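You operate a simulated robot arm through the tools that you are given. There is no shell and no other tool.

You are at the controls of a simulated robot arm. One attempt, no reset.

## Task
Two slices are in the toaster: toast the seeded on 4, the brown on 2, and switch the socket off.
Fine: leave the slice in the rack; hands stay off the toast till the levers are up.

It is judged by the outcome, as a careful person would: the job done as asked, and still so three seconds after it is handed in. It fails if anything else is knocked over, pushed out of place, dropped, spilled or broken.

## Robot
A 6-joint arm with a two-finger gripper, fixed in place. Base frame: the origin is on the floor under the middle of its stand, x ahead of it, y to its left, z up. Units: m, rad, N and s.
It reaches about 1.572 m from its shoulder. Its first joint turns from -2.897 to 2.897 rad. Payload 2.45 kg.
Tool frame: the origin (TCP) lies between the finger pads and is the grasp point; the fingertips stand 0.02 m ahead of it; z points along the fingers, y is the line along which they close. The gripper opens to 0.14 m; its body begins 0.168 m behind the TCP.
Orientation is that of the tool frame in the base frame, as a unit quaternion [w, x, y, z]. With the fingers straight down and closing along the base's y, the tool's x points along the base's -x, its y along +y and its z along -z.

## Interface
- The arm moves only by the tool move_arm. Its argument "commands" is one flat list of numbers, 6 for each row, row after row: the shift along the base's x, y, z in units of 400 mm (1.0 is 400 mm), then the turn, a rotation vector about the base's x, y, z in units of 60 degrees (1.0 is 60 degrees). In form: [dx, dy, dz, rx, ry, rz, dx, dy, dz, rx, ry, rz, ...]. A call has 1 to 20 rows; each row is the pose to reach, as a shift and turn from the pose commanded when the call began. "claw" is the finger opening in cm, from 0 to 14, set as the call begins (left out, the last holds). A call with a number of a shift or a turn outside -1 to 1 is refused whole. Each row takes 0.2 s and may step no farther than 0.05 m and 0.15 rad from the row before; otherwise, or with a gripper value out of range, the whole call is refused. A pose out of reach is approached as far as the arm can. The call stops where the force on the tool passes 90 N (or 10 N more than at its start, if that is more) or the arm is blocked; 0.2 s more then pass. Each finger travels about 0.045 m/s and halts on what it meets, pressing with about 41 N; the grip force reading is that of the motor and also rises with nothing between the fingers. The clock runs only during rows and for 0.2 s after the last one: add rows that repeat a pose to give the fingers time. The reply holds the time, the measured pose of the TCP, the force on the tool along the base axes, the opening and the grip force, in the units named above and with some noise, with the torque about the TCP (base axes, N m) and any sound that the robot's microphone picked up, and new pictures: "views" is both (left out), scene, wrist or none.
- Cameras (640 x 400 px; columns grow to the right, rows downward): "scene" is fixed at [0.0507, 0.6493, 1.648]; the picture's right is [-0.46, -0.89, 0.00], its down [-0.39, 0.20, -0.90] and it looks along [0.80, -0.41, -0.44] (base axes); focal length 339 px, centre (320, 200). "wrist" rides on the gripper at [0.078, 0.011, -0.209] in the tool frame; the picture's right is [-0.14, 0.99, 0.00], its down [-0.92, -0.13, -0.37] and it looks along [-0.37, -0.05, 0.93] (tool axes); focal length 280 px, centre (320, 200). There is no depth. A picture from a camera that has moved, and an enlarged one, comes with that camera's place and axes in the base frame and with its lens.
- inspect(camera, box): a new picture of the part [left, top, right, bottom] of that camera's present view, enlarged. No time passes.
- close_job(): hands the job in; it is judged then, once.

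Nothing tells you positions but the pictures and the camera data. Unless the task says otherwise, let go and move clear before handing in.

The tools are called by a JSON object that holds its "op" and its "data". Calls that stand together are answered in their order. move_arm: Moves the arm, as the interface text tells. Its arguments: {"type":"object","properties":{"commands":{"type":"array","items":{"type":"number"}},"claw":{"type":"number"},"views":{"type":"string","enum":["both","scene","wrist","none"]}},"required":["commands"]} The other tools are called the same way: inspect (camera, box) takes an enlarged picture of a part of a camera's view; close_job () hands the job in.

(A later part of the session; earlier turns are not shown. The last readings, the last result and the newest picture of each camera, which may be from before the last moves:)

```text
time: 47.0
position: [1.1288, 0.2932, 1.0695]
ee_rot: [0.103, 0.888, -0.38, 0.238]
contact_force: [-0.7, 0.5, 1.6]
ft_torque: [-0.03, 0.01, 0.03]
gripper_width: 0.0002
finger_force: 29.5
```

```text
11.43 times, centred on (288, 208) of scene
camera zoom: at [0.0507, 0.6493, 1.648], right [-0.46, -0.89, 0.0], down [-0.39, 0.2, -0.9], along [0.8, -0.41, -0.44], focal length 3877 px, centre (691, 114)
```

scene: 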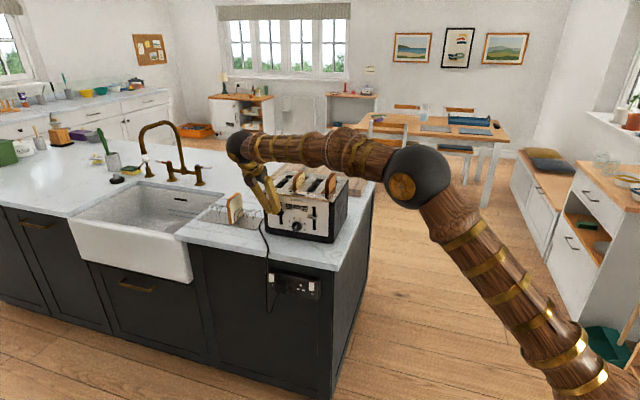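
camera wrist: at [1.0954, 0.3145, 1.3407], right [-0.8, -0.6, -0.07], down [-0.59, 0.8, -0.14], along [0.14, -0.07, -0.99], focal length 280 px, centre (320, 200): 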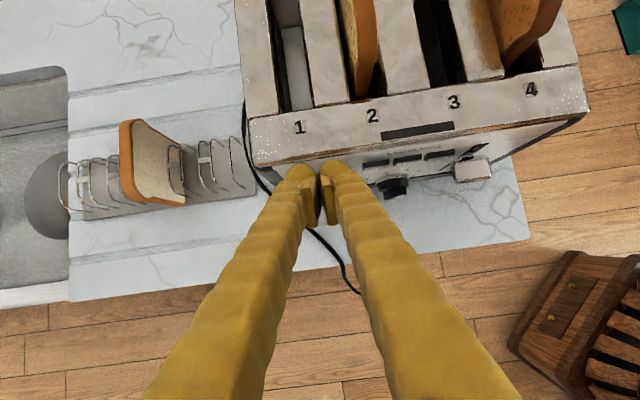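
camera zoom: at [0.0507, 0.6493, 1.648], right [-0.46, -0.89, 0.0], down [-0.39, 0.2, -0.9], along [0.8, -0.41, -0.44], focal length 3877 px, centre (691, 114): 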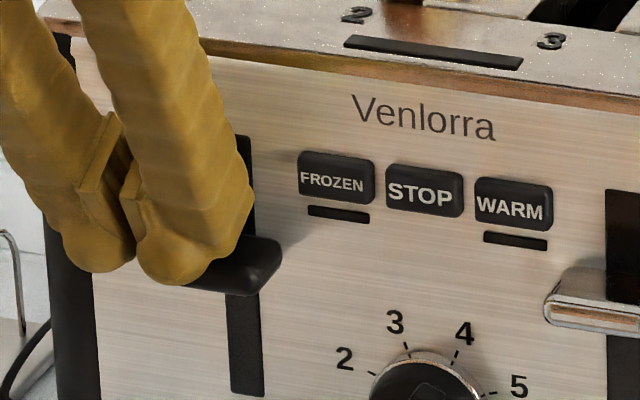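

The knob has already dropped a few millimetres under the fingertip with a light spring force. Continuing the press.

{"op": "move_arm", "data": {"commands": [0, 0, -0.02, 0, 0, 0, 0, 0, -0.04, 0, 0, 0, 0, 0, -0.06, 0, 0, 0, 0, 0, -0.08, 0, 0, 0], "views": "scene"}}

{"op": "inspect", "data": {"camera": "scene", "box": [250, 160, 350, 250]}}

```text
time: 48.0
position: [1.1287, 0.2945, 1.0378]
ee_rot: [0.102, 0.888, -0.379, 0.238]
contact_force: [-0.2, 0.3, 1.5]
ft_torque: [-0.05, 0.0, -0.03]
gripper_width: 0.0
finger_force: 29.3
```

scene: 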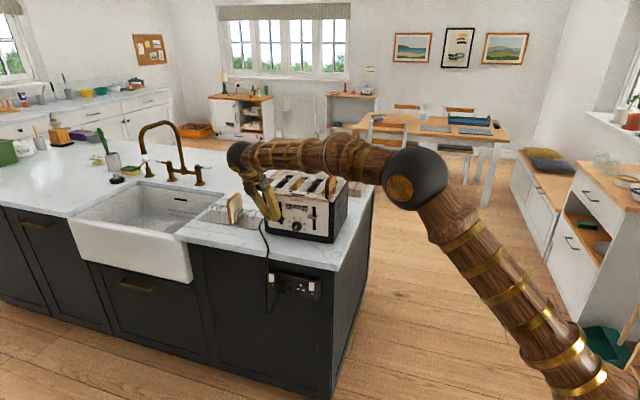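

```text
4.44 times, centred on (300, 205) of scene
camera zoom: at [0.0507, 0.6493, 1.648], right [-0.46, -0.89, 0.0], down [-0.39, 0.2, -0.9], along [0.8, -0.41, -0.44], focal length 1508 px, centre (409, 178)
```

zoom: 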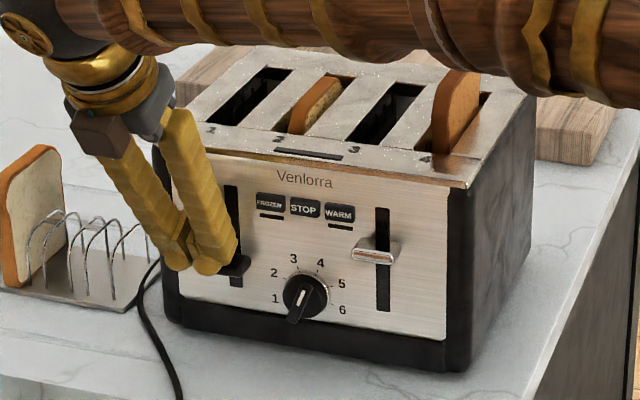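

The seeded slice is going down with the black lever while the brown one in slot 4 stays up. I'll keep pressing until it latches.

{"op": "move_arm", "data": {"commands": [0, 0, -0.015, 0, 0, 0, 0, 0, -0.03, 0, 0, 0, 0, 0, -0.045, 0, 0, 0], "views": "scene"}}

{"op": "inspect", "data": {"camera": "scene", "box": [250, 160, 350, 250]}}

```text
time: 48.8
position: [1.1276, 0.2944, 1.027]
ee_rot: [0.101, 0.888, -0.38, 0.239]
contact_force: [-13.0, 6.1, 66.9]
ft_torque: [-0.57, 0.63, 0.01]
gripper_width: 0.0
finger_force: 29.2
```

scene: 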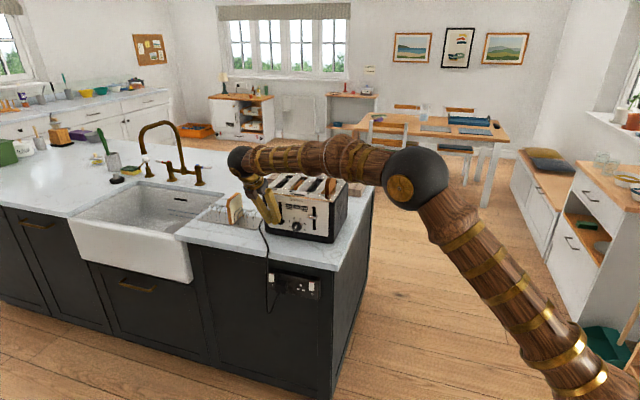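

```text
4.44 times, centred on (300, 205) of scene
camera zoom: at [0.0507, 0.6493, 1.648], right [-0.46, -0.89, 0.0], down [-0.39, 0.2, -0.9], along [0.8, -0.41, -0.44], focal length 1508 px, centre (409, 178)
```

zoom: 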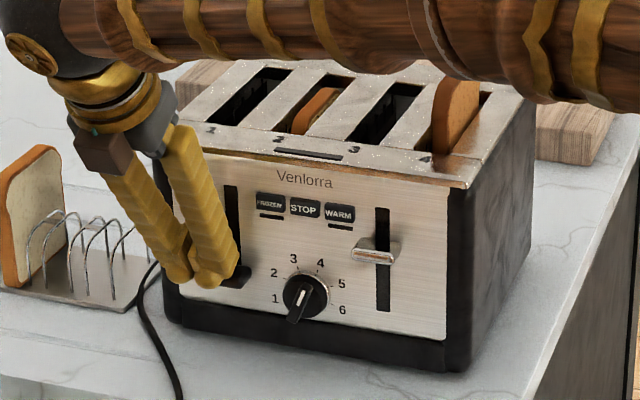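

The lever bottomed out with a firm 67 N stop. Now I'll lift off and see whether it stays latched.

{"op": "move_arm", "data": {"commands": [0, 0, 0.03, 0, 0, 0, 0, 0, 0.1, 0, 0, 0, -0.03, 0.03, 0.18, 0, 0, 0, -0.07, 0.07, 0.25, 0, 0, 0], "views": "both"}}

{"op": "inspect", "data": {"camera": "scene", "box": [250, 160, 350, 250]}}

{"op": "inspect", "data": {"camera": "wrist", "box": [220, 40, 480, 240]}}

```text
time: 49.8
position: [1.0992, 0.3216, 1.1158]
ee_rot: [0.103, 0.888, -0.38, 0.237]
contact_force: [-0.3, -0.3, -0.6]
ft_torque: [-0.01, 0.01, 0.04]
gripper_width: 0.0002
finger_force: 28.8
camera wrist: at [1.0664, 0.3418, 1.3364], right [-0.8, -0.6, -0.07], down [-0.59, 0.8, -0.14], along [0.14, -0.07, -0.99], focal length 280 px, centre (320, 200)
```

scene: 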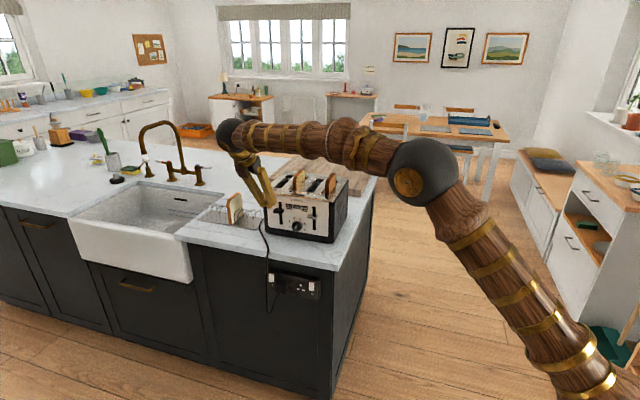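
wrist: 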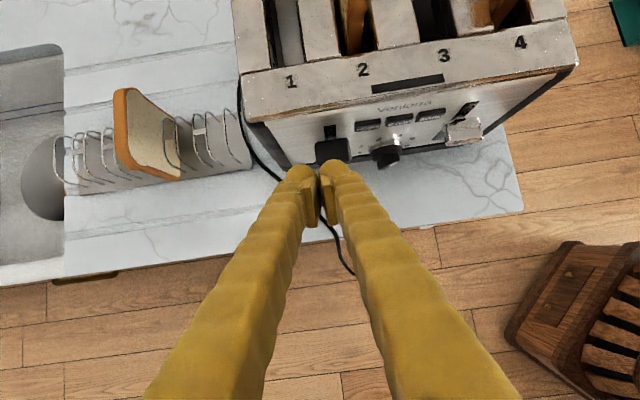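

```text
4.44 times, centred on (300, 205) of scene
camera zoom: at [0.0507, 0.6493, 1.648], right [-0.46, -0.89, 0.0], down [-0.39, 0.2, -0.9], along [0.8, -0.41, -0.44], focal length 1508 px, centre (409, 178)
```

zoom: 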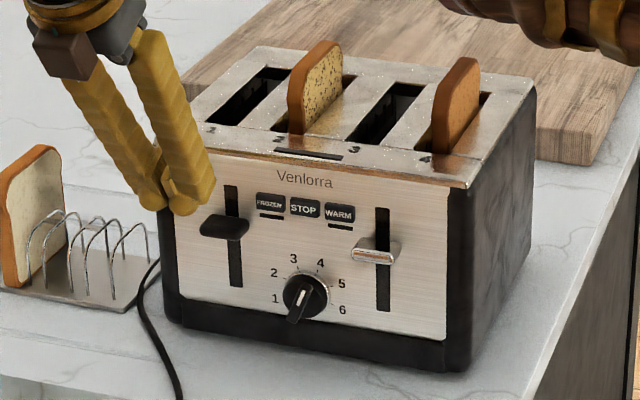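

```text
2.00 times, centred on (350, 140) of wrist
camera zoom: at [1.0664, 0.3418, 1.3364], right [-0.8, -0.6, -0.07], down [-0.59, 0.8, -0.14], along [0.14, -0.07, -0.99], focal length 561 px, centre (260, 320)
```

zoom: 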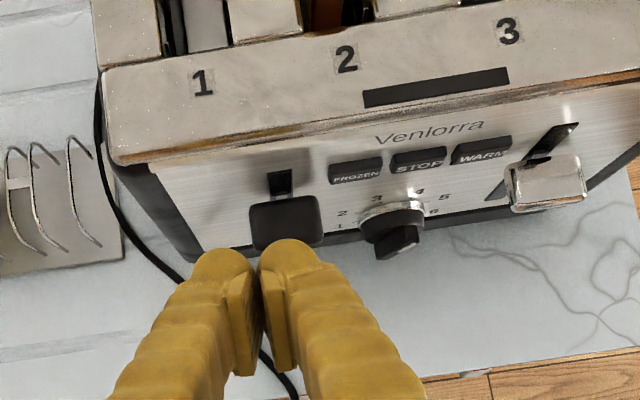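

The lever sprang back up, so it didn't latch. I'll check the socket switches closely, since the latch may need mains power.

{"op": "inspect", "data": {"camera": "scene", "box": [262, 265, 327, 305]}}

{"op": "inspect", "data": {"camera": "scene", "box": [262, 268, 286, 298]}}

{"op": "inspect", "data": {"camera": "scene", "box": [300, 275, 324, 305]}}

```text
9.85 times, centred on (294, 285) of scene
camera zoom: at [0.0507, 0.6493, 1.648], right [-0.46, -0.89, 0.0], down [-0.39, 0.2, -0.9], along [0.8, -0.41, -0.44], focal length 3340 px, centre (571, -637)
```

zoom: 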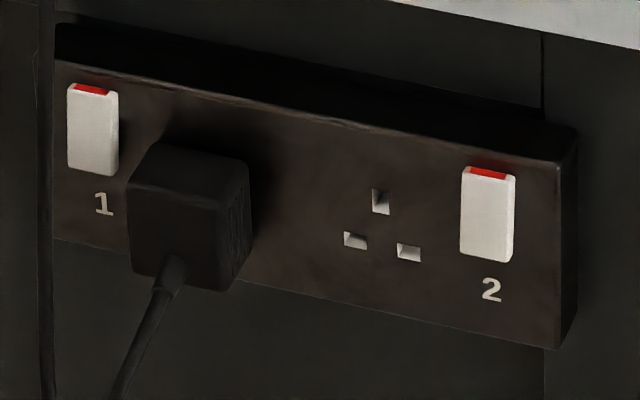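

```text
13.33 times, centred on (274, 283) of scene
camera zoom: at [0.0507, 0.6493, 1.648], right [-0.46, -0.89, 0.0], down [-0.39, 0.2, -0.9], along [0.8, -0.41, -0.44], focal length 4524 px, centre (933, -907)
```

zoom: 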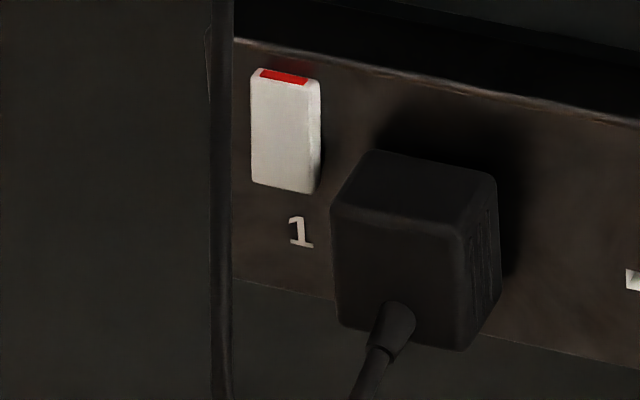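

```text
13.33 times, centred on (312, 290) of scene
camera zoom: at [0.0507, 0.6493, 1.648], right [-0.46, -0.89, 0.0], down [-0.39, 0.2, -0.9], along [0.8, -0.41, -0.44], focal length 4524 px, centre (427, -1000)
```

zoom: 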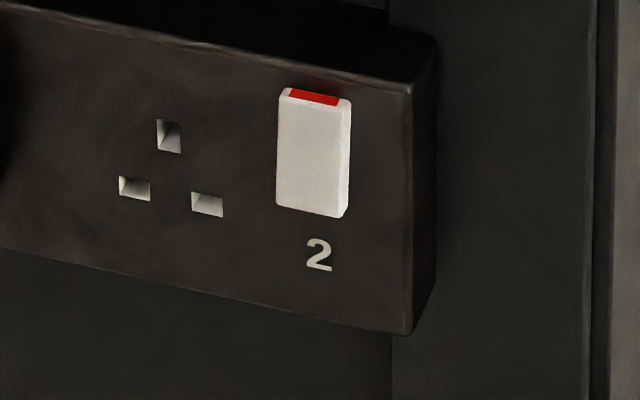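

Both rockers look alike from here, but I can't tell which way they're tipped. I'll back away and level the gripper for a closer look at the socket before trying the lever again.

{"op": "move_arm", "data": {"commands": [-0.0656, 0.0479, -0.04, -0.0903, -0.0863, 0, -0.1311, 0.0959, -0.08, -0.1805, -0.1725, 0, -0.1967, 0.1438, -0.14, -0.2708, -0.2588, 0, -0.2623, 0.1918, -0.21, -0.361, -0.345, 0, -0.3278, 0.2397, -0.28, -0.4513, -0.4313, 0, -0.3934, 0.2876, -0.35, -0.5415, -0.5175, 0, -0.4589, 0.3356, -0.43, -0.6318, -0.6038, 0, -0.5245, 0.3835, -0.5, -0.722, -0.69, 0], "views": "wrist"}}

{"op": "inspect", "data": {"camera": "wrist", "box": [220, 100, 420, 240]}}

```text
time: 51.6
position: [0.8905, 0.4739, 0.9187]
ee_rot: [0.277, 0.65, -0.278, 0.651]
contact_force: [-0.5, -0.1, 0.4]
ft_torque: [0.08, 0.07, 0.0]
gripper_width: 0.0001
finger_force: 29.2
camera wrist: at [0.737, 0.6187, 0.9978], right [-0.72, -0.68, -0.14], down [-0.16, 0.36, -0.92], along [0.68, -0.64, -0.37], focal length 280 px, centre (320, 200)
```

wrist: 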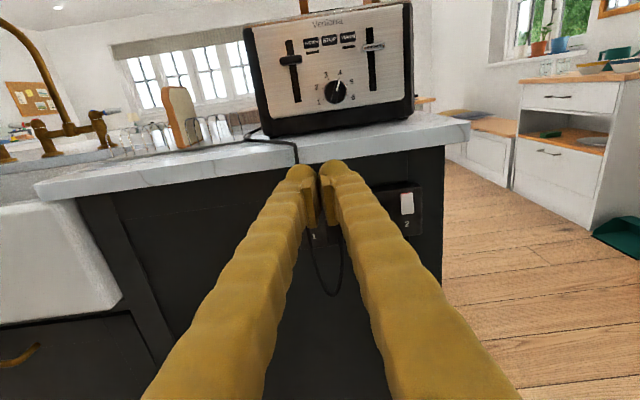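

```text
2.86 times, centred on (320, 170) of wrist
camera zoom: at [0.737, 0.6187, 0.9978], right [-0.72, -0.68, -0.14], down [-0.16, 0.36, -0.92], along [0.68, -0.64, -0.37], focal length 801 px, centre (320, 286)
```

zoom: 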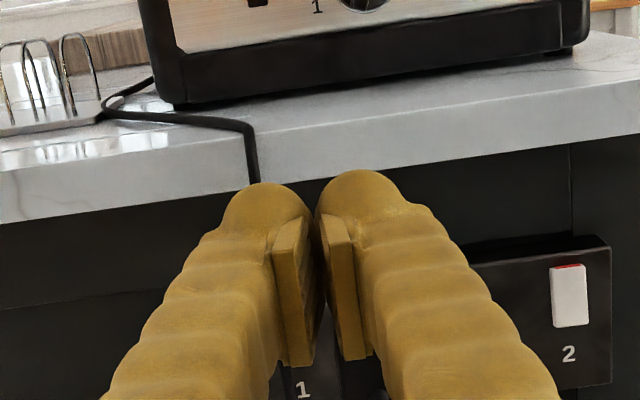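

The fingers hide switch 1. I'll open them and lower a bit to see both switches between the fingers.

{"op": "move_arm", "data": {"commands": [0.01, 0.01, -0.08, 0, 0, 0, 0.02, 0.02, -0.15, 0, 0, 0, 0.02, 0.02, -0.2, 0, 0, 0, 0.02, 0.02, -0.2, 0, 0, 0, 0.02, 0.02, -0.2, 0, 0, 0, 0.02, 0.02, -0.2, 0, 0, 0, 0.02, 0.02, -0.2, 0, 0, 0], "claw": 14, "views": "wrist"}}

{"op": "inspect", "data": {"camera": "wrist", "box": [230, 130, 420, 250]}}

```text
time: 53.2
position: [0.9, 0.4802, 0.8385]
ee_rot: [0.279, 0.651, -0.278, 0.649]
contact_force: [0.7, 0.1, -0.3]
ft_torque: [0.0, -0.02, 0.01]
gripper_width: 0.14
finger_force: 0.1
camera wrist: at [0.7471, 0.6261, 0.9186], right [-0.72, -0.68, -0.14], down [-0.16, 0.36, -0.92], along [0.68, -0.64, -0.37], focal length 280 px, centre (320, 200)
```

wrist: 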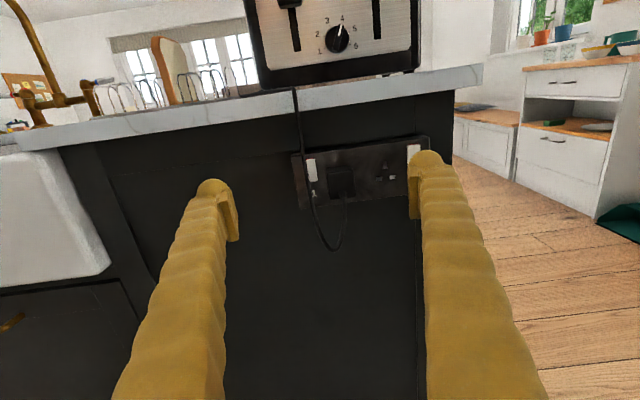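

```text
3.33 times, centred on (325, 190) of wrist
camera zoom: at [0.7471, 0.6261, 0.9186], right [-0.72, -0.68, -0.14], down [-0.16, 0.36, -0.92], along [0.68, -0.64, -0.37], focal length 935 px, centre (303, 233)
```

zoom: 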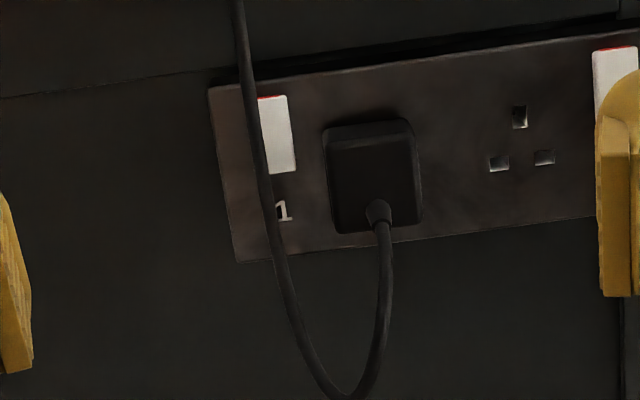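

Zooming further on switch 1 to see its tilt.

{"op": "inspect", "data": {"camera": "wrist", "box": [295, 145, 355, 200]}}

{"op": "inspect", "data": {"camera": "wrist", "box": [240, 0, 420, 110]}}

```text
7.27 times, centred on (325, 172) of wrist
camera zoom: at [0.7471, 0.6261, 0.9186], right [-0.72, -0.68, -0.14], down [-0.16, 0.36, -0.92], along [0.68, -0.64, -0.37], focal length 2039 px, centre (284, 400)
```

zoom: 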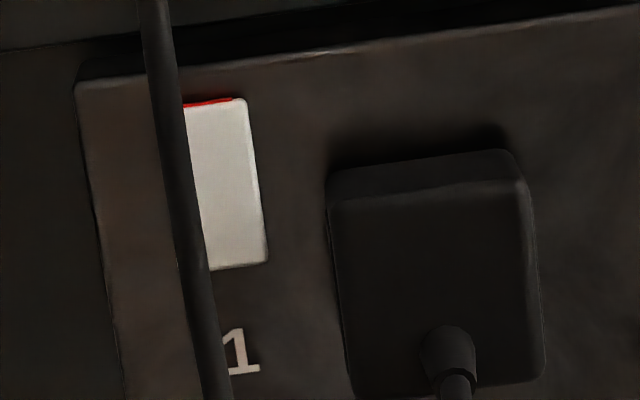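

```text
3.56 times, centred on (330, 55) of wrist
camera zoom: at [0.7471, 0.6261, 0.9186], right [-0.72, -0.68, -0.14], down [-0.16, 0.36, -0.92], along [0.68, -0.64, -0.37], focal length 997 px, centre (284, 716)
```

zoom: 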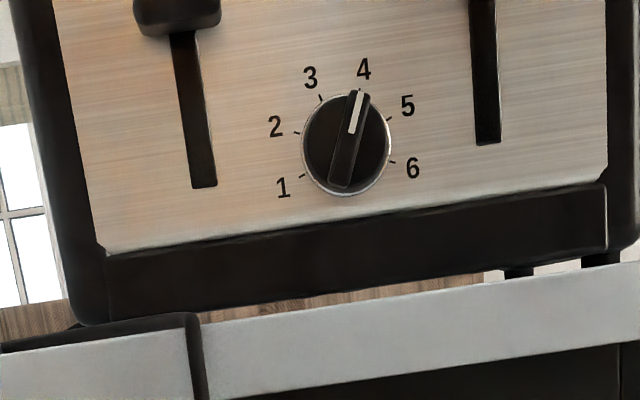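

The rocker's tilt is ambiguous from above. I'll lower the camera to the socket's own height for a level view.

{"op": "move_arm", "data": {"commands": [0.02, -0.02, -0.07, 0, 0, 0, 0.05, -0.05, -0.14, 0, 0, 0, 0.08, -0.085, -0.21, 0, 0, 0, 0.114, -0.119, -0.28, 0, 0, 0], "claw": 14, "views": "wrist"}}

{"op": "inspect", "data": {"camera": "wrist", "box": [270, 50, 430, 150]}}

```text
time: 54.2
position: [0.9461, 0.4338, 0.7285]
ee_rot: [0.278, 0.651, -0.279, 0.649]
contact_force: [0.7, 0.6, 0.9]
ft_torque: [0.03, 0.0, 0.01]
gripper_width: 0.14
finger_force: 0.0
camera wrist: at [0.7941, 0.5785, 0.8066], right [-0.72, -0.68, -0.14], down [-0.16, 0.36, -0.92], along [0.68, -0.64, -0.37], focal length 280 px, centre (320, 200)
```

wrist: 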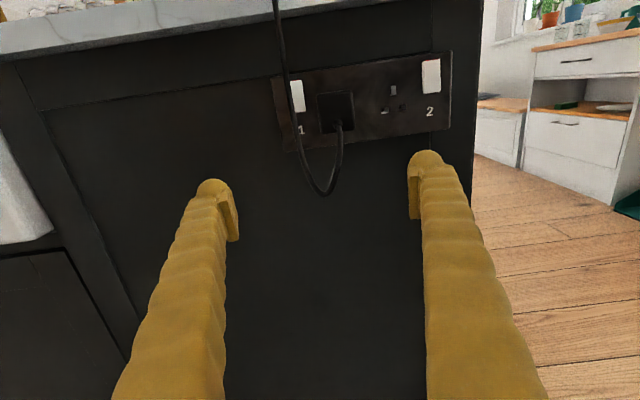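

```text
4.00 times, centred on (350, 100) of wrist
camera zoom: at [0.7941, 0.5785, 0.8066], right [-0.72, -0.68, -0.14], down [-0.16, 0.36, -0.92], along [0.68, -0.64, -0.37], focal length 1122 px, centre (200, 600)
```

zoom: 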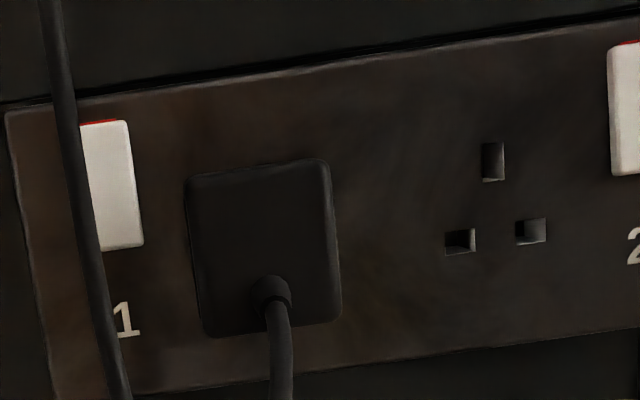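

At this level I still see a thin red line on top of both rockers. Zooming further.

{"op": "inspect", "data": {"camera": "wrist", "box": [280, 70, 320, 120]}}

{"op": "inspect", "data": {"camera": "wrist", "box": [410, 50, 450, 100]}}

```text
8.00 times, centred on (300, 95) of wrist
camera zoom: at [0.7941, 0.5785, 0.8066], right [-0.72, -0.68, -0.14], down [-0.16, 0.36, -0.92], along [0.68, -0.64, -0.37], focal length 2243 px, centre (480, 1040)
```

zoom: 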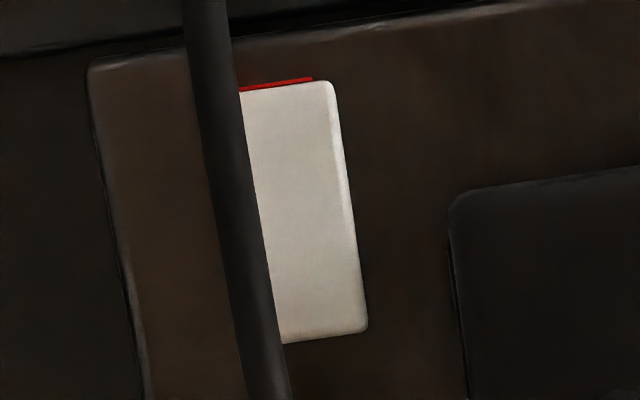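

```text
8.00 times, centred on (430, 75) of wrist
camera zoom: at [0.7941, 0.5785, 0.8066], right [-0.72, -0.68, -0.14], down [-0.16, 0.36, -0.92], along [0.68, -0.64, -0.37], focal length 2243 px, centre (-560, 1200)
```

zoom: 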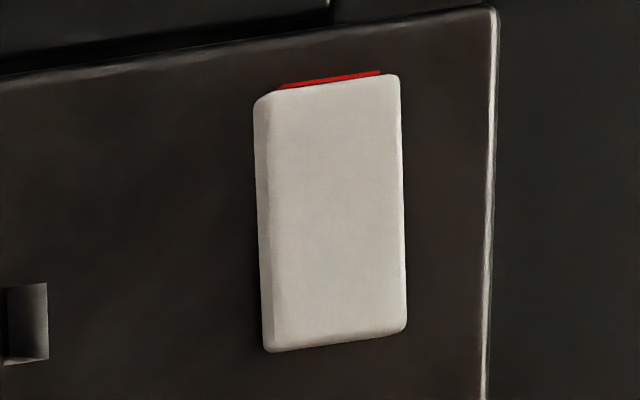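

Comparing edges carefully, both rockers have their top pushed in and their bottom standing out, which on a UK socket means off. That would explain why the lever didn't latch. I'll turn the gripper on edge with closed fingers to press the bottom of switch 1, keeping clear of the cord and plug.

{"op": "move_arm", "data": {"commands": [-0.0086, -0.0039, 0.01, 0.0863, -0.0904, 0, -0.0171, -0.0078, 0.02, 0.1725, -0.1808, 0, -0.0257, -0.0116, 0.03, 0.2588, -0.2711, 0, -0.0343, -0.0155, 0.04, 0.345, -0.3615, 0, -0.0428, -0.0194, 0.05, 0.4313, -0.4519, 0, -0.0514, -0.0233, 0.06, 0.5175, -0.5423, 0, -0.06, -0.0271, 0.07, 0.6038, -0.6326, 0, -0.0685, -0.031, 0.079, 0.69, -0.723, 0], "claw": 0, "views": "wrist"}}

{"op": "move_arm", "data": {"commands": [0.0224, -0.0235, 0.0046, 0.0719, -0.0438, 0.0814, 0.0448, -0.047, 0.0092, 0.1438, -0.0876, 0.1628, 0.0673, -0.0705, 0.0138, 0.2158, -0.1314, 0.2442, 0.0897, -0.094, 0.0183, 0.2877, -0.1752, 0.3256, 0.1121, -0.1175, 0.0229, 0.3596, -0.219, 0.407, 0.1345, -0.141, 0.0275, 0.4315, -0.2628, 0.4884], "claw": 0, "views": "both"}}

```text
time: 56.0
position: [0.9173, 0.4216, 0.7598]
ee_rot: [-0.084, 0.425, -0.566, 0.701]
contact_force: [-1.0, 0.1, 0.2]
ft_torque: [-0.01, -0.01, 0.02]
gripper_width: 0.0
finger_force: 16.2
camera wrist: at [0.7199, 0.5239, 0.7901], right [-0.27, -0.26, -0.93], down [0.37, 0.86, -0.35], along [0.89, -0.43, -0.14], focal length 280 px, centre (320, 200)
```

wrist: 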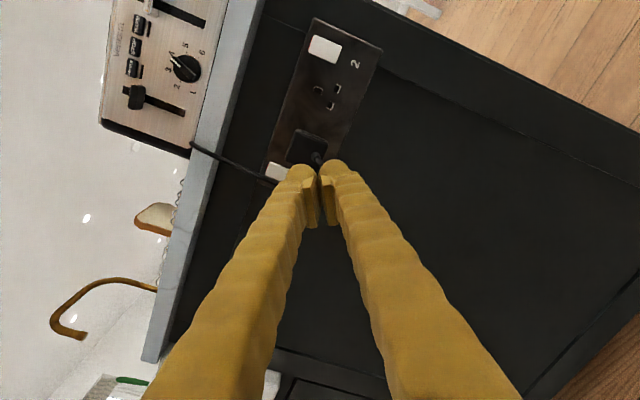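

```text
time: 57.4
position: [0.9698, 0.3675, 0.7722]
ee_rot: [-0.424, 0.425, -0.565, 0.566]
contact_force: [-0.4, -0.5, 0.0]
ft_torque: [0.0, 0.01, -0.02]
gripper_width: 0.0
finger_force: 29.4
camera wrist: at [0.7469, 0.3503, 0.7614], right [0.04, 0.13, -0.99], down [-0.1, 0.99, 0.13], along [0.99, 0.09, 0.05], focal length 280 px, centre (320, 200)
```

scene: 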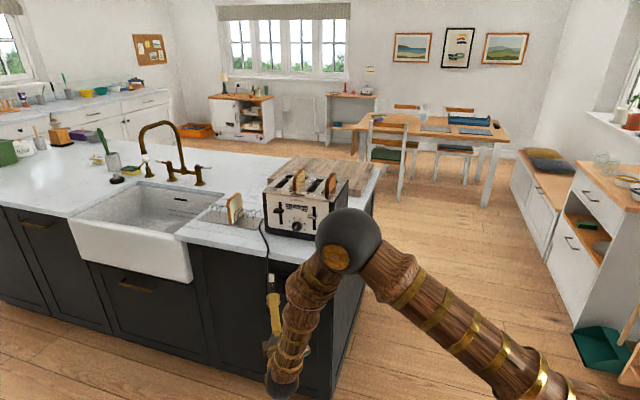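
wrist: 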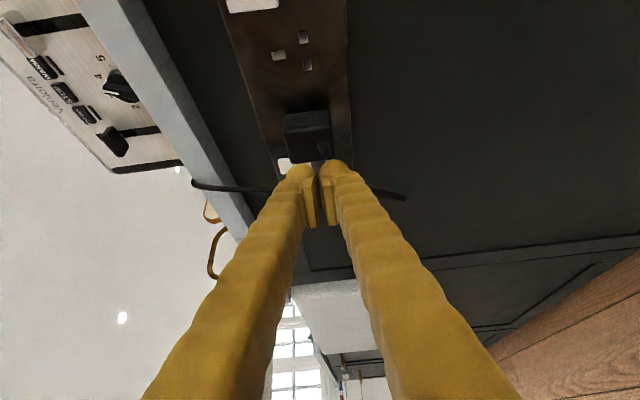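

The camera view is now turned on its side, with the plug, cord and switch 1 ahead of the fingertips. Zooming in to check alignment.

{"op": "inspect", "data": {"camera": "wrist", "box": [240, 90, 400, 210]}}

{"op": "inspect", "data": {"camera": "scene", "box": [250, 240, 330, 310]}}

{"op": "inspect", "data": {"camera": "wrist", "box": [210, 0, 300, 60]}}

```text
3.33 times, centred on (320, 150) of wrist
camera zoom: at [0.7469, 0.3503, 0.7614], right [0.04, 0.13, -0.99], down [-0.1, 0.99, 0.13], along [0.99, 0.09, 0.05], focal length 935 px, centre (320, 367)
```

zoom: 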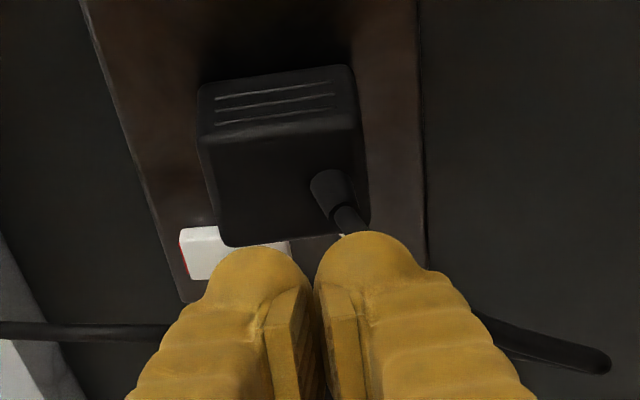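

```text
5.71 times, centred on (290, 275) of scene
camera zoom: at [0.0507, 0.6493, 1.648], right [-0.46, -0.89, 0.0], down [-0.39, 0.2, -0.9], along [0.8, -0.41, -0.44], focal length 1939 px, centre (491, -229)
```

zoom: 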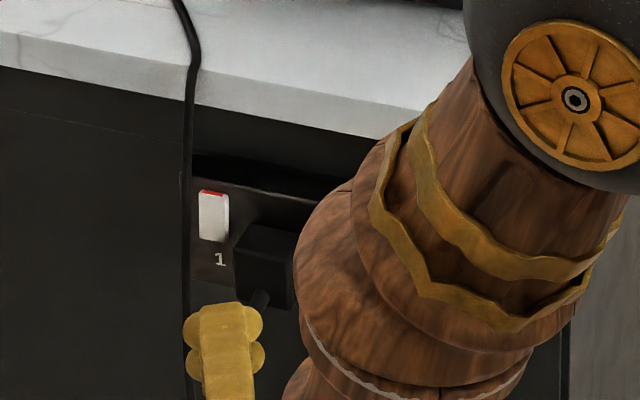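

```text
6.67 times, centred on (255, 30) of wrist
camera zoom: at [0.7469, 0.3503, 0.7614], right [0.04, 0.13, -0.99], down [-0.1, 0.99, 0.13], along [0.99, 0.09, 0.05], focal length 1869 px, centre (753, 1333)
```

zoom: 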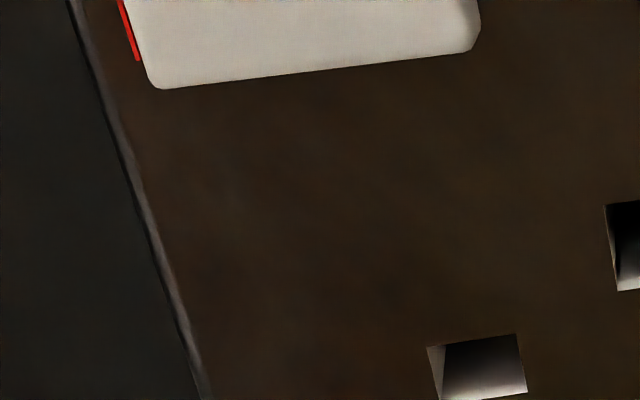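

The plug and cord leave only about 4 cm of room around switch 1. A better way is gripper level and wide open, with only the left finger entering between the cord and the plug. I'll back off and re-orient for that.

{"op": "move_arm", "data": {"commands": [-0.0213, 0.0225, 0.0013, -0.0719, 0.0438, -0.0814, -0.0426, 0.045, 0.0025, -0.1438, 0.0876, -0.1628, -0.0639, 0.0675, 0.0038, -0.2158, 0.1314, -0.2442, -0.0852, 0.09, 0.005, -0.2877, 0.1752, -0.3256, -0.1065, 0.1125, 0.0063, -0.3596, 0.219, -0.407, -0.1278, 0.135, 0.0075, -0.4315, 0.2628, -0.4884], "claw": 0, "views": "none"}}

{"op": "move_arm", "data": {"commands": [-0.0068, -0.0194, 0.0016, -0.0863, 0.0904, 0, -0.0135, -0.0388, 0.0031, -0.1725, 0.1808, 0, -0.0203, -0.0581, 0.0047, -0.2588, 0.2711, 0, -0.027, -0.0775, 0.0063, -0.345, 0.3615, 0, -0.0338, -0.0969, 0.0078, -0.4313, 0.4519, 0, -0.0405, -0.1163, 0.0094, -0.5175, 0.5423, 0, -0.0473, -0.1356, 0.0109, -0.6038, 0.6326, 0, -0.054, -0.155, 0.0125, -0.69, 0.723, 0, -0.054, -0.155, 0.0125, -0.69, 0.723, 0], "claw": 14, "views": "wrist"}}

{"op": "inspect", "data": {"camera": "wrist", "box": [180, 90, 460, 270]}}

```text
time: 58.8
position: [0.9208, 0.421, 0.7733]
ee_rot: [-0.083, 0.426, -0.565, 0.702]
contact_force: [-0.6, -0.1, 0.0]
ft_torque: [0.02, 0.03, -0.02]
gripper_width: 0.0002
finger_force: 30.0
```

```text
time: 60.8
position: [0.8965, 0.3578, 0.7781]
ee_rot: [0.278, 0.651, -0.277, 0.649]
contact_force: [0.5, -0.4, 0.3]
ft_torque: [0.02, -0.01, 0.03]
gripper_width: 0.14
finger_force: 0.0
camera wrist: at [0.7447, 0.5034, 0.8565], right [-0.72, -0.68, -0.13], down [-0.17, 0.35, -0.92], along [0.68, -0.64, -0.37], focal length 280 px, centre (320, 200)
```

wrist: 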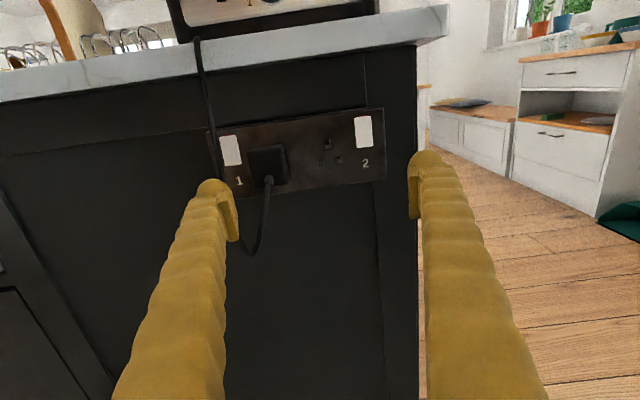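

```text
2.22 times, centred on (320, 180) of wrist
camera zoom: at [0.7447, 0.5034, 0.8565], right [-0.72, -0.68, -0.13], down [-0.17, 0.35, -0.92], along [0.68, -0.64, -0.37], focal length 623 px, centre (320, 244)
```

zoom: 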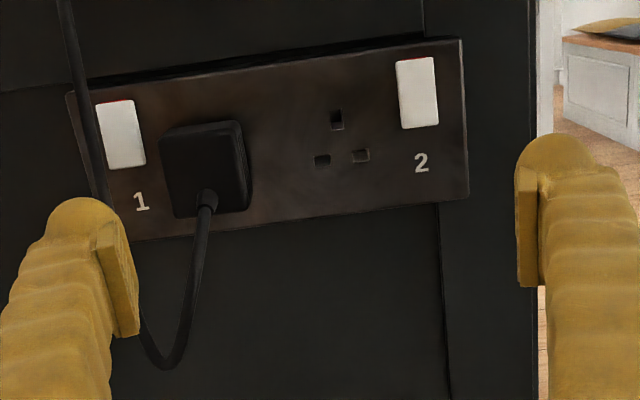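

From here switch 1 is fully visible, with the cord to its left and the plug to its right. I'll advance the left fingertip to just short of the lower half of switch 1.

{"op": "move_arm", "data": {"commands": [0.0081, 0.0078, 0.0225, 0, 0, 0, 0.045, -0.031, 0.0225, 0, 0, 0, 0.082, -0.07, 0.0225, 0, 0, 0, 0.118, -0.108, 0.0225, 0, 0, 0, 0.1548, -0.146, 0.0225, 0, 0, 0], "claw": 14, "views": "both"}}

{"op": "inspect", "data": {"camera": "wrist", "box": [170, 60, 330, 240]}}

{"op": "inspect", "data": {"camera": "scene", "box": [255, 260, 325, 310]}}

```text
time: 62.0
position: [0.9586, 0.3011, 0.788]
ee_rot: [0.278, 0.651, -0.277, 0.649]
contact_force: [-1.0, -0.3, 0.1]
ft_torque: [-0.01, 0.02, 0.01]
gripper_width: 0.1398
finger_force: 0.1
camera wrist: at [0.8069, 0.4461, 0.8668], right [-0.72, -0.68, -0.14], down [-0.16, 0.36, -0.92], along [0.68, -0.64, -0.37], focal length 280 px, centre (320, 200)
```

scene: 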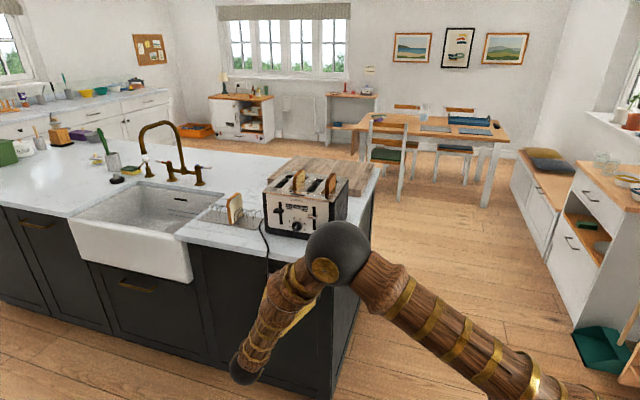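
wrist: 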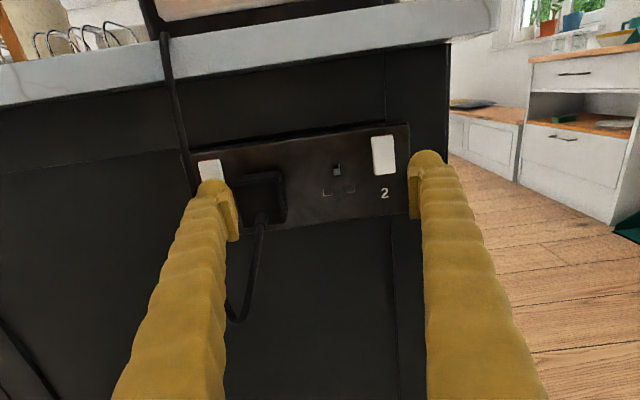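

```text
2.22 times, centred on (250, 150) of wrist
camera zoom: at [0.8069, 0.4461, 0.8668], right [-0.72, -0.68, -0.14], down [-0.16, 0.36, -0.92], along [0.68, -0.64, -0.37], focal length 623 px, centre (476, 311)
```

zoom: 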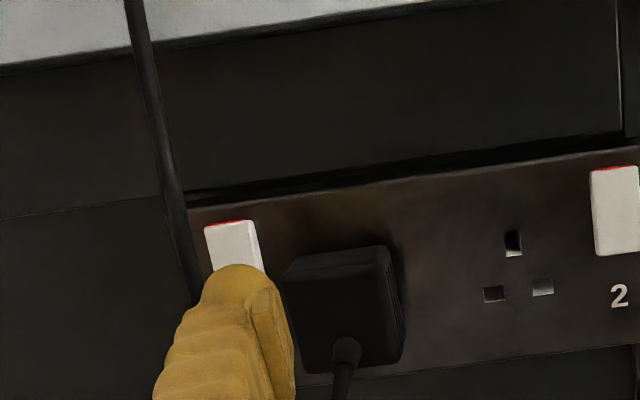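

```text
8.00 times, centred on (290, 285) of scene
camera zoom: at [0.0507, 0.6493, 1.648], right [-0.46, -0.89, 0.0], down [-0.39, 0.2, -0.9], along [0.8, -0.41, -0.44], focal length 2714 px, centre (560, -480)
```

zoom: 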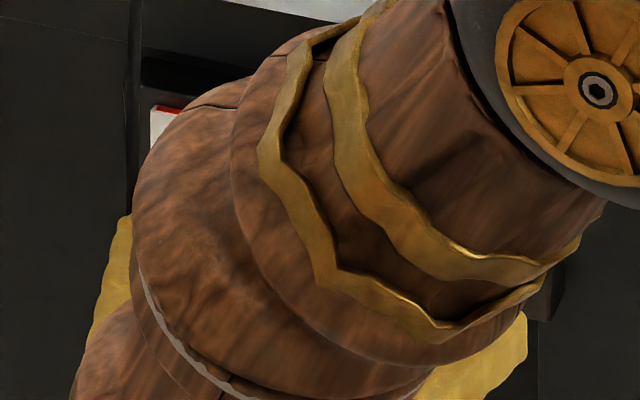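

The left fingertip is right in front of switch 1's lower half, clear of cord and plug. Pressing forward in 3 mm steps.

{"op": "move_arm", "data": {"commands": [0.0104, -0.0108, 0, 0, 0, 0, 0.0207, -0.0217, 0, 0, 0, 0, 0.0259, -0.0271, 0, 0, 0, 0, 0.031, -0.0325, 0, 0, 0, 0], "views": "wrist"}}

{"op": "inspect", "data": {"camera": "wrist", "box": [170, 100, 290, 240]}}

```text
time: 63.0
position: [0.9703, 0.2912, 0.7876]
ee_rot: [0.277, 0.651, -0.276, 0.65]
contact_force: [-65.0, 62.9, 4.3]
ft_torque: [0.2, -0.21, 6.95]
gripper_width: 0.1405
finger_force: 0.3
camera wrist: at [0.8173, 0.436, 0.8668], right [-0.71, -0.69, -0.14], down [-0.17, 0.35, -0.92], along [0.68, -0.63, -0.37], focal length 280 px, centre (320, 200)
```

wrist: 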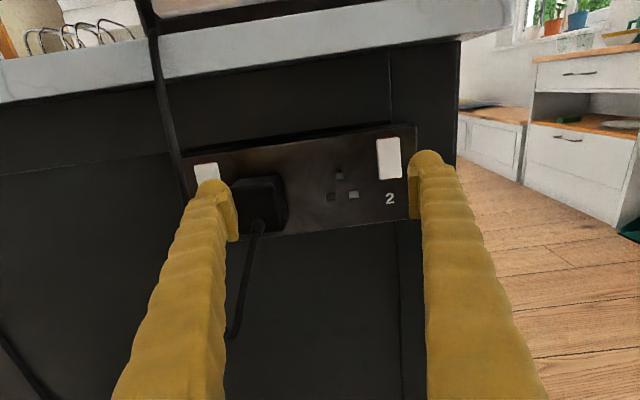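

```text
2.86 times, centred on (230, 170) of wrist
camera zoom: at [0.8173, 0.436, 0.8668], right [-0.71, -0.69, -0.14], down [-0.17, 0.35, -0.92], along [0.68, -0.63, -0.37], focal length 801 px, centre (577, 286)
```

zoom: 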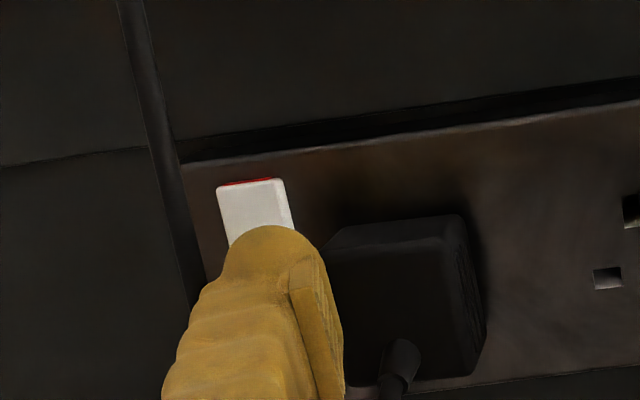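

That reached about 90 N without the switch giving way, so either its bottom is already in or I'm on the plate. Backing off at once to look.

{"op": "move_arm", "data": {"commands": [-0.0207, 0.0217, 0, 0, 0, 0, -0.07, 0.073, 0, 0, 0, 0, -0.12, 0.126, 0, 0, 0, 0, -0.17, 0.178, 0, 0, 0, 0], "views": "wrist"}}

{"op": "inspect", "data": {"camera": "wrist", "box": [190, 110, 390, 230]}}

{"op": "inspect", "data": {"camera": "wrist", "box": [210, 130, 270, 185]}}

```text
time: 64.0
position: [0.9046, 0.3595, 0.7872]
ee_rot: [0.28, 0.651, -0.279, 0.648]
contact_force: [0.9, 0.9, -0.1]
ft_torque: [-0.03, 0.01, 0.0]
gripper_width: 0.1398
finger_force: 0.1
camera wrist: at [0.7526, 0.503, 0.8663], right [-0.72, -0.68, -0.14], down [-0.16, 0.35, -0.92], along [0.68, -0.64, -0.37], focal length 280 px, centre (320, 200)
```

wrist: 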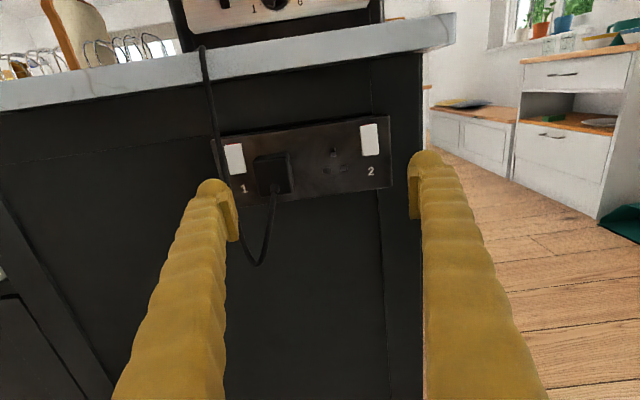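

```text
3.20 times, centred on (290, 170) of wrist
camera zoom: at [0.7526, 0.503, 0.8663], right [-0.72, -0.68, -0.14], down [-0.16, 0.35, -0.92], along [0.68, -0.64, -0.37], focal length 897 px, centre (416, 296)
```

zoom: 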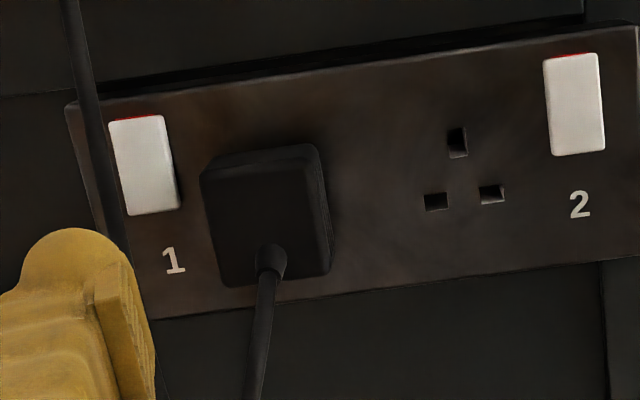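

```text
7.27 times, centred on (240, 158) of wrist
camera zoom: at [0.7526, 0.503, 0.8663], right [-0.72, -0.68, -0.14], down [-0.16, 0.35, -0.92], along [0.68, -0.64, -0.37], focal length 2039 px, centre (902, 509)
```

zoom: 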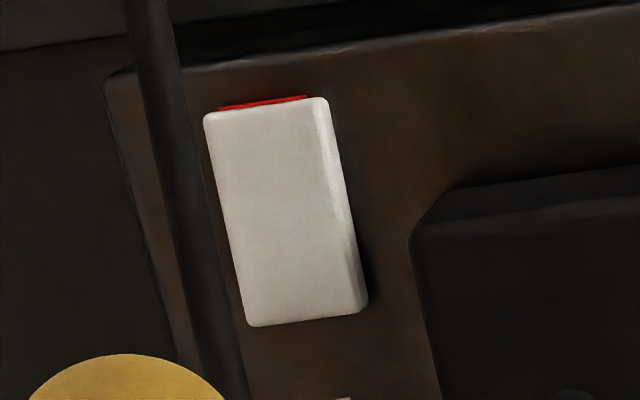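

Switch 1 looks unchanged: its bottom didn't give, which suggests it's already pressed in (on). To settle it, I'll slide to the right and look at switch 2, which is in the same state, from the side.

{"op": "move_arm", "data": {"commands": [-0.045, -0.075, -0.02, 0, 0, 0, -0.09, -0.15, -0.05, 0, 0, 0, -0.136, -0.225, -0.08, 0, 0, 0, -0.18, -0.3, -0.11, 0, 0, 0, -0.227, -0.375, -0.14, 0, 0, 0, -0.2728, -0.4505, -0.163, 0, 0, 0], "claw": 14, "views": "wrist"}}

{"op": "inspect", "data": {"camera": "wrist", "box": [20, 40, 260, 190]}}

```text
time: 65.4
position: [0.7954, 0.1815, 0.7251]
ee_rot: [0.277, 0.651, -0.277, 0.65]
contact_force: [0.6, -0.6, -0.4]
ft_torque: [-0.02, 0.0, 0.0]
gripper_width: 0.1399
finger_force: 0.0
camera wrist: at [0.643, 0.3268, 0.8035], right [-0.72, -0.68, -0.14], down [-0.16, 0.36, -0.92], along [0.68, -0.64, -0.37], focal length 280 px, centre (320, 200)
```

wrist: 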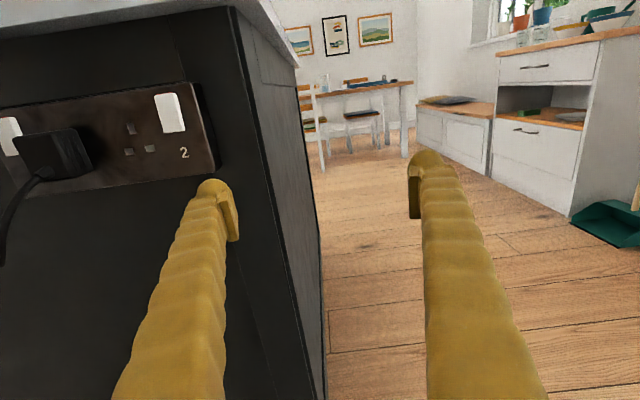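

```text
2.67 times, centred on (140, 115) of wrist
camera zoom: at [0.643, 0.3268, 0.8035], right [-0.72, -0.68, -0.14], down [-0.16, 0.36, -0.92], along [0.68, -0.64, -0.37], focal length 748 px, centre (800, 427)
```

zoom: 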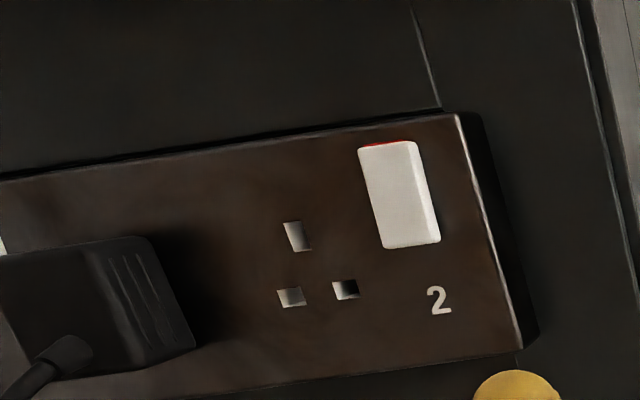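

{"op": "inspect", "data": {"camera": "wrist", "box": [145, 85, 195, 140]}}

{"op": "inspect", "data": {"camera": "wrist", "box": [0, 105, 60, 170]}}

```text
7.27 times, centred on (170, 112) of wrist
camera zoom: at [0.643, 0.3268, 0.8035], right [-0.72, -0.68, -0.14], down [-0.16, 0.36, -0.92], along [0.68, -0.64, -0.37], focal length 2039 px, centre (1411, 836)
```

zoom: 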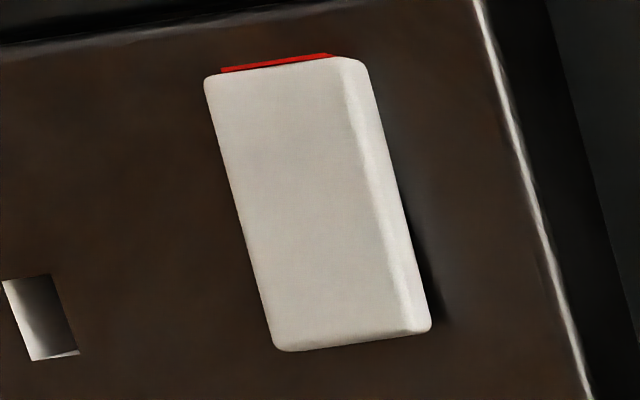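

```text
6.15 times, centred on (30, 138) of wrist
camera zoom: at [0.643, 0.3268, 0.8035], right [-0.72, -0.68, -0.14], down [-0.16, 0.36, -0.92], along [0.68, -0.64, -0.37], focal length 1726 px, centre (2105, 585)
```

zoom: 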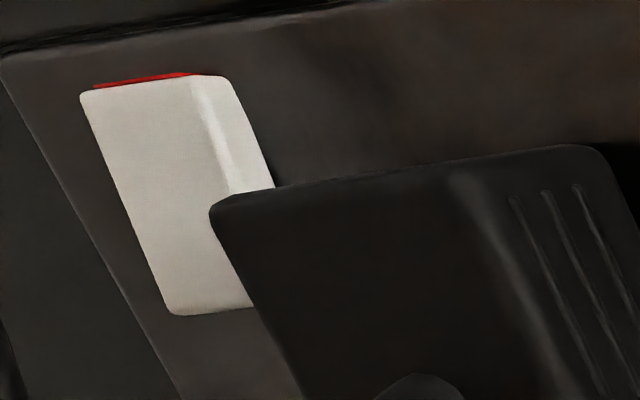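

From the side it's clear: both rockers stand proud at the bottom and are sunk at the top, and triangulating shows my earlier push landed on the plug's face instead of the switch. I'll line the left fingertip up with switch 1's lower edge again, about 1 cm further left.

{"op": "move_arm", "data": {"commands": [-0.075, 0.078, 0.02, 0, 0, 0, -0.005, 0.155, 0.046, 0, 0, 0, 0.065, 0.233, 0.072, 0, 0, 0, 0.135, 0.31, 0.098, 0, 0, 0, 0.206, 0.388, 0.124, 0, 0, 0, 0.276, 0.4653, 0.15, 0, 0, 0], "claw": 14, "views": "wrist"}}

{"op": "inspect", "data": {"camera": "wrist", "box": [190, 100, 350, 230]}}

```text
time: 66.8
position: [0.905, 0.3657, 0.7834]
ee_rot: [0.278, 0.651, -0.278, 0.65]
contact_force: [-0.1, -0.4, 0.1]
ft_torque: [0.0, -0.04, -0.01]
gripper_width: 0.1403
finger_force: 0.0
camera wrist: at [0.7529, 0.5109, 0.8624], right [-0.72, -0.68, -0.14], down [-0.16, 0.36, -0.92], along [0.68, -0.64, -0.37], focal length 280 px, centre (320, 200)
```

wrist: 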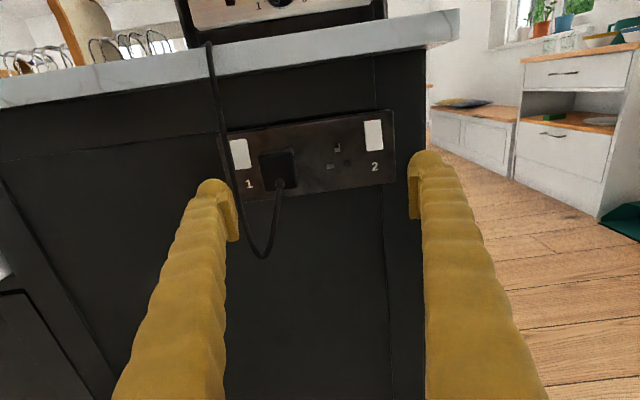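

```text
3.08 times, centred on (270, 165) of wrist
camera zoom: at [0.7529, 0.5109, 0.8624], right [-0.72, -0.68, -0.14], down [-0.16, 0.36, -0.92], along [0.68, -0.64, -0.37], focal length 863 px, centre (474, 308)
```

zoom: 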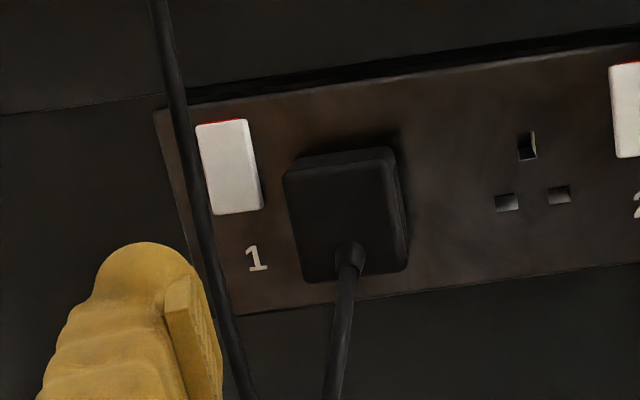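

Projecting forward, the tip would land near switch 1's bottom right corner, so I'll shift 6 mm left and advance to just in front of the cord.

{"op": "move_arm", "data": {"commands": [0.0108, 0.0103, 0, 0, 0, 0, 0.056, -0.037, 0, 0, 0, 0, 0.102, -0.085, 0, 0, 0, 0, 0.1488, -0.1343, 0, 0, 0, 0], "claw": 14, "views": "wrist"}}

{"op": "inspect", "data": {"camera": "wrist", "box": [170, 100, 290, 220]}}

```text
time: 67.8
position: [0.9635, 0.3094, 0.781]
ee_rot: [0.278, 0.65, -0.278, 0.65]
contact_force: [0.1, 0.7, 1.0]
ft_torque: [0.0, 0.0, -0.03]
gripper_width: 0.1399
finger_force: 0.1
camera wrist: at [0.8112, 0.4537, 0.8594], right [-0.72, -0.68, -0.14], down [-0.16, 0.36, -0.92], along [0.68, -0.64, -0.37], focal length 280 px, centre (320, 200)
```

wrist: 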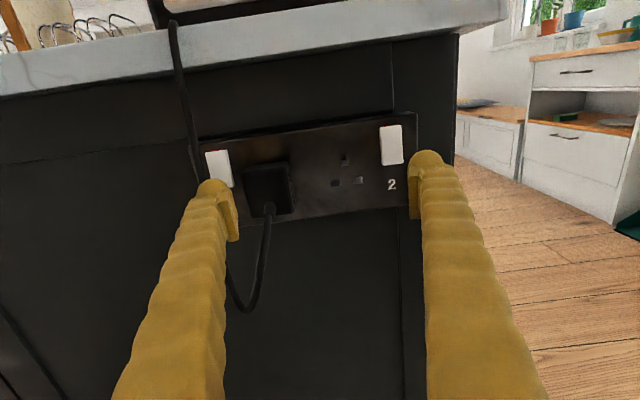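

```text
3.33 times, centred on (230, 160) of wrist
camera zoom: at [0.8112, 0.4537, 0.8594], right [-0.72, -0.68, -0.14], down [-0.16, 0.36, -0.92], along [0.68, -0.64, -0.37], focal length 935 px, centre (620, 333)
```

zoom: 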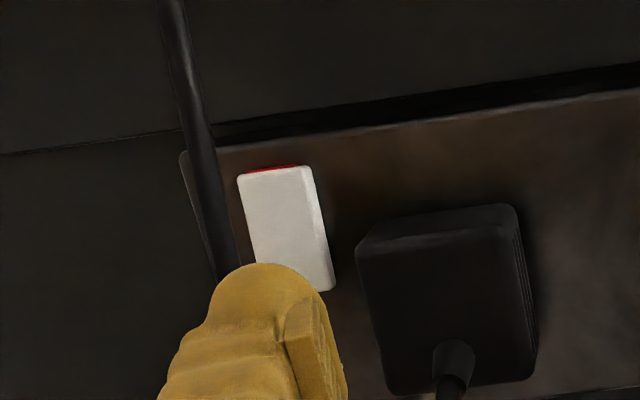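

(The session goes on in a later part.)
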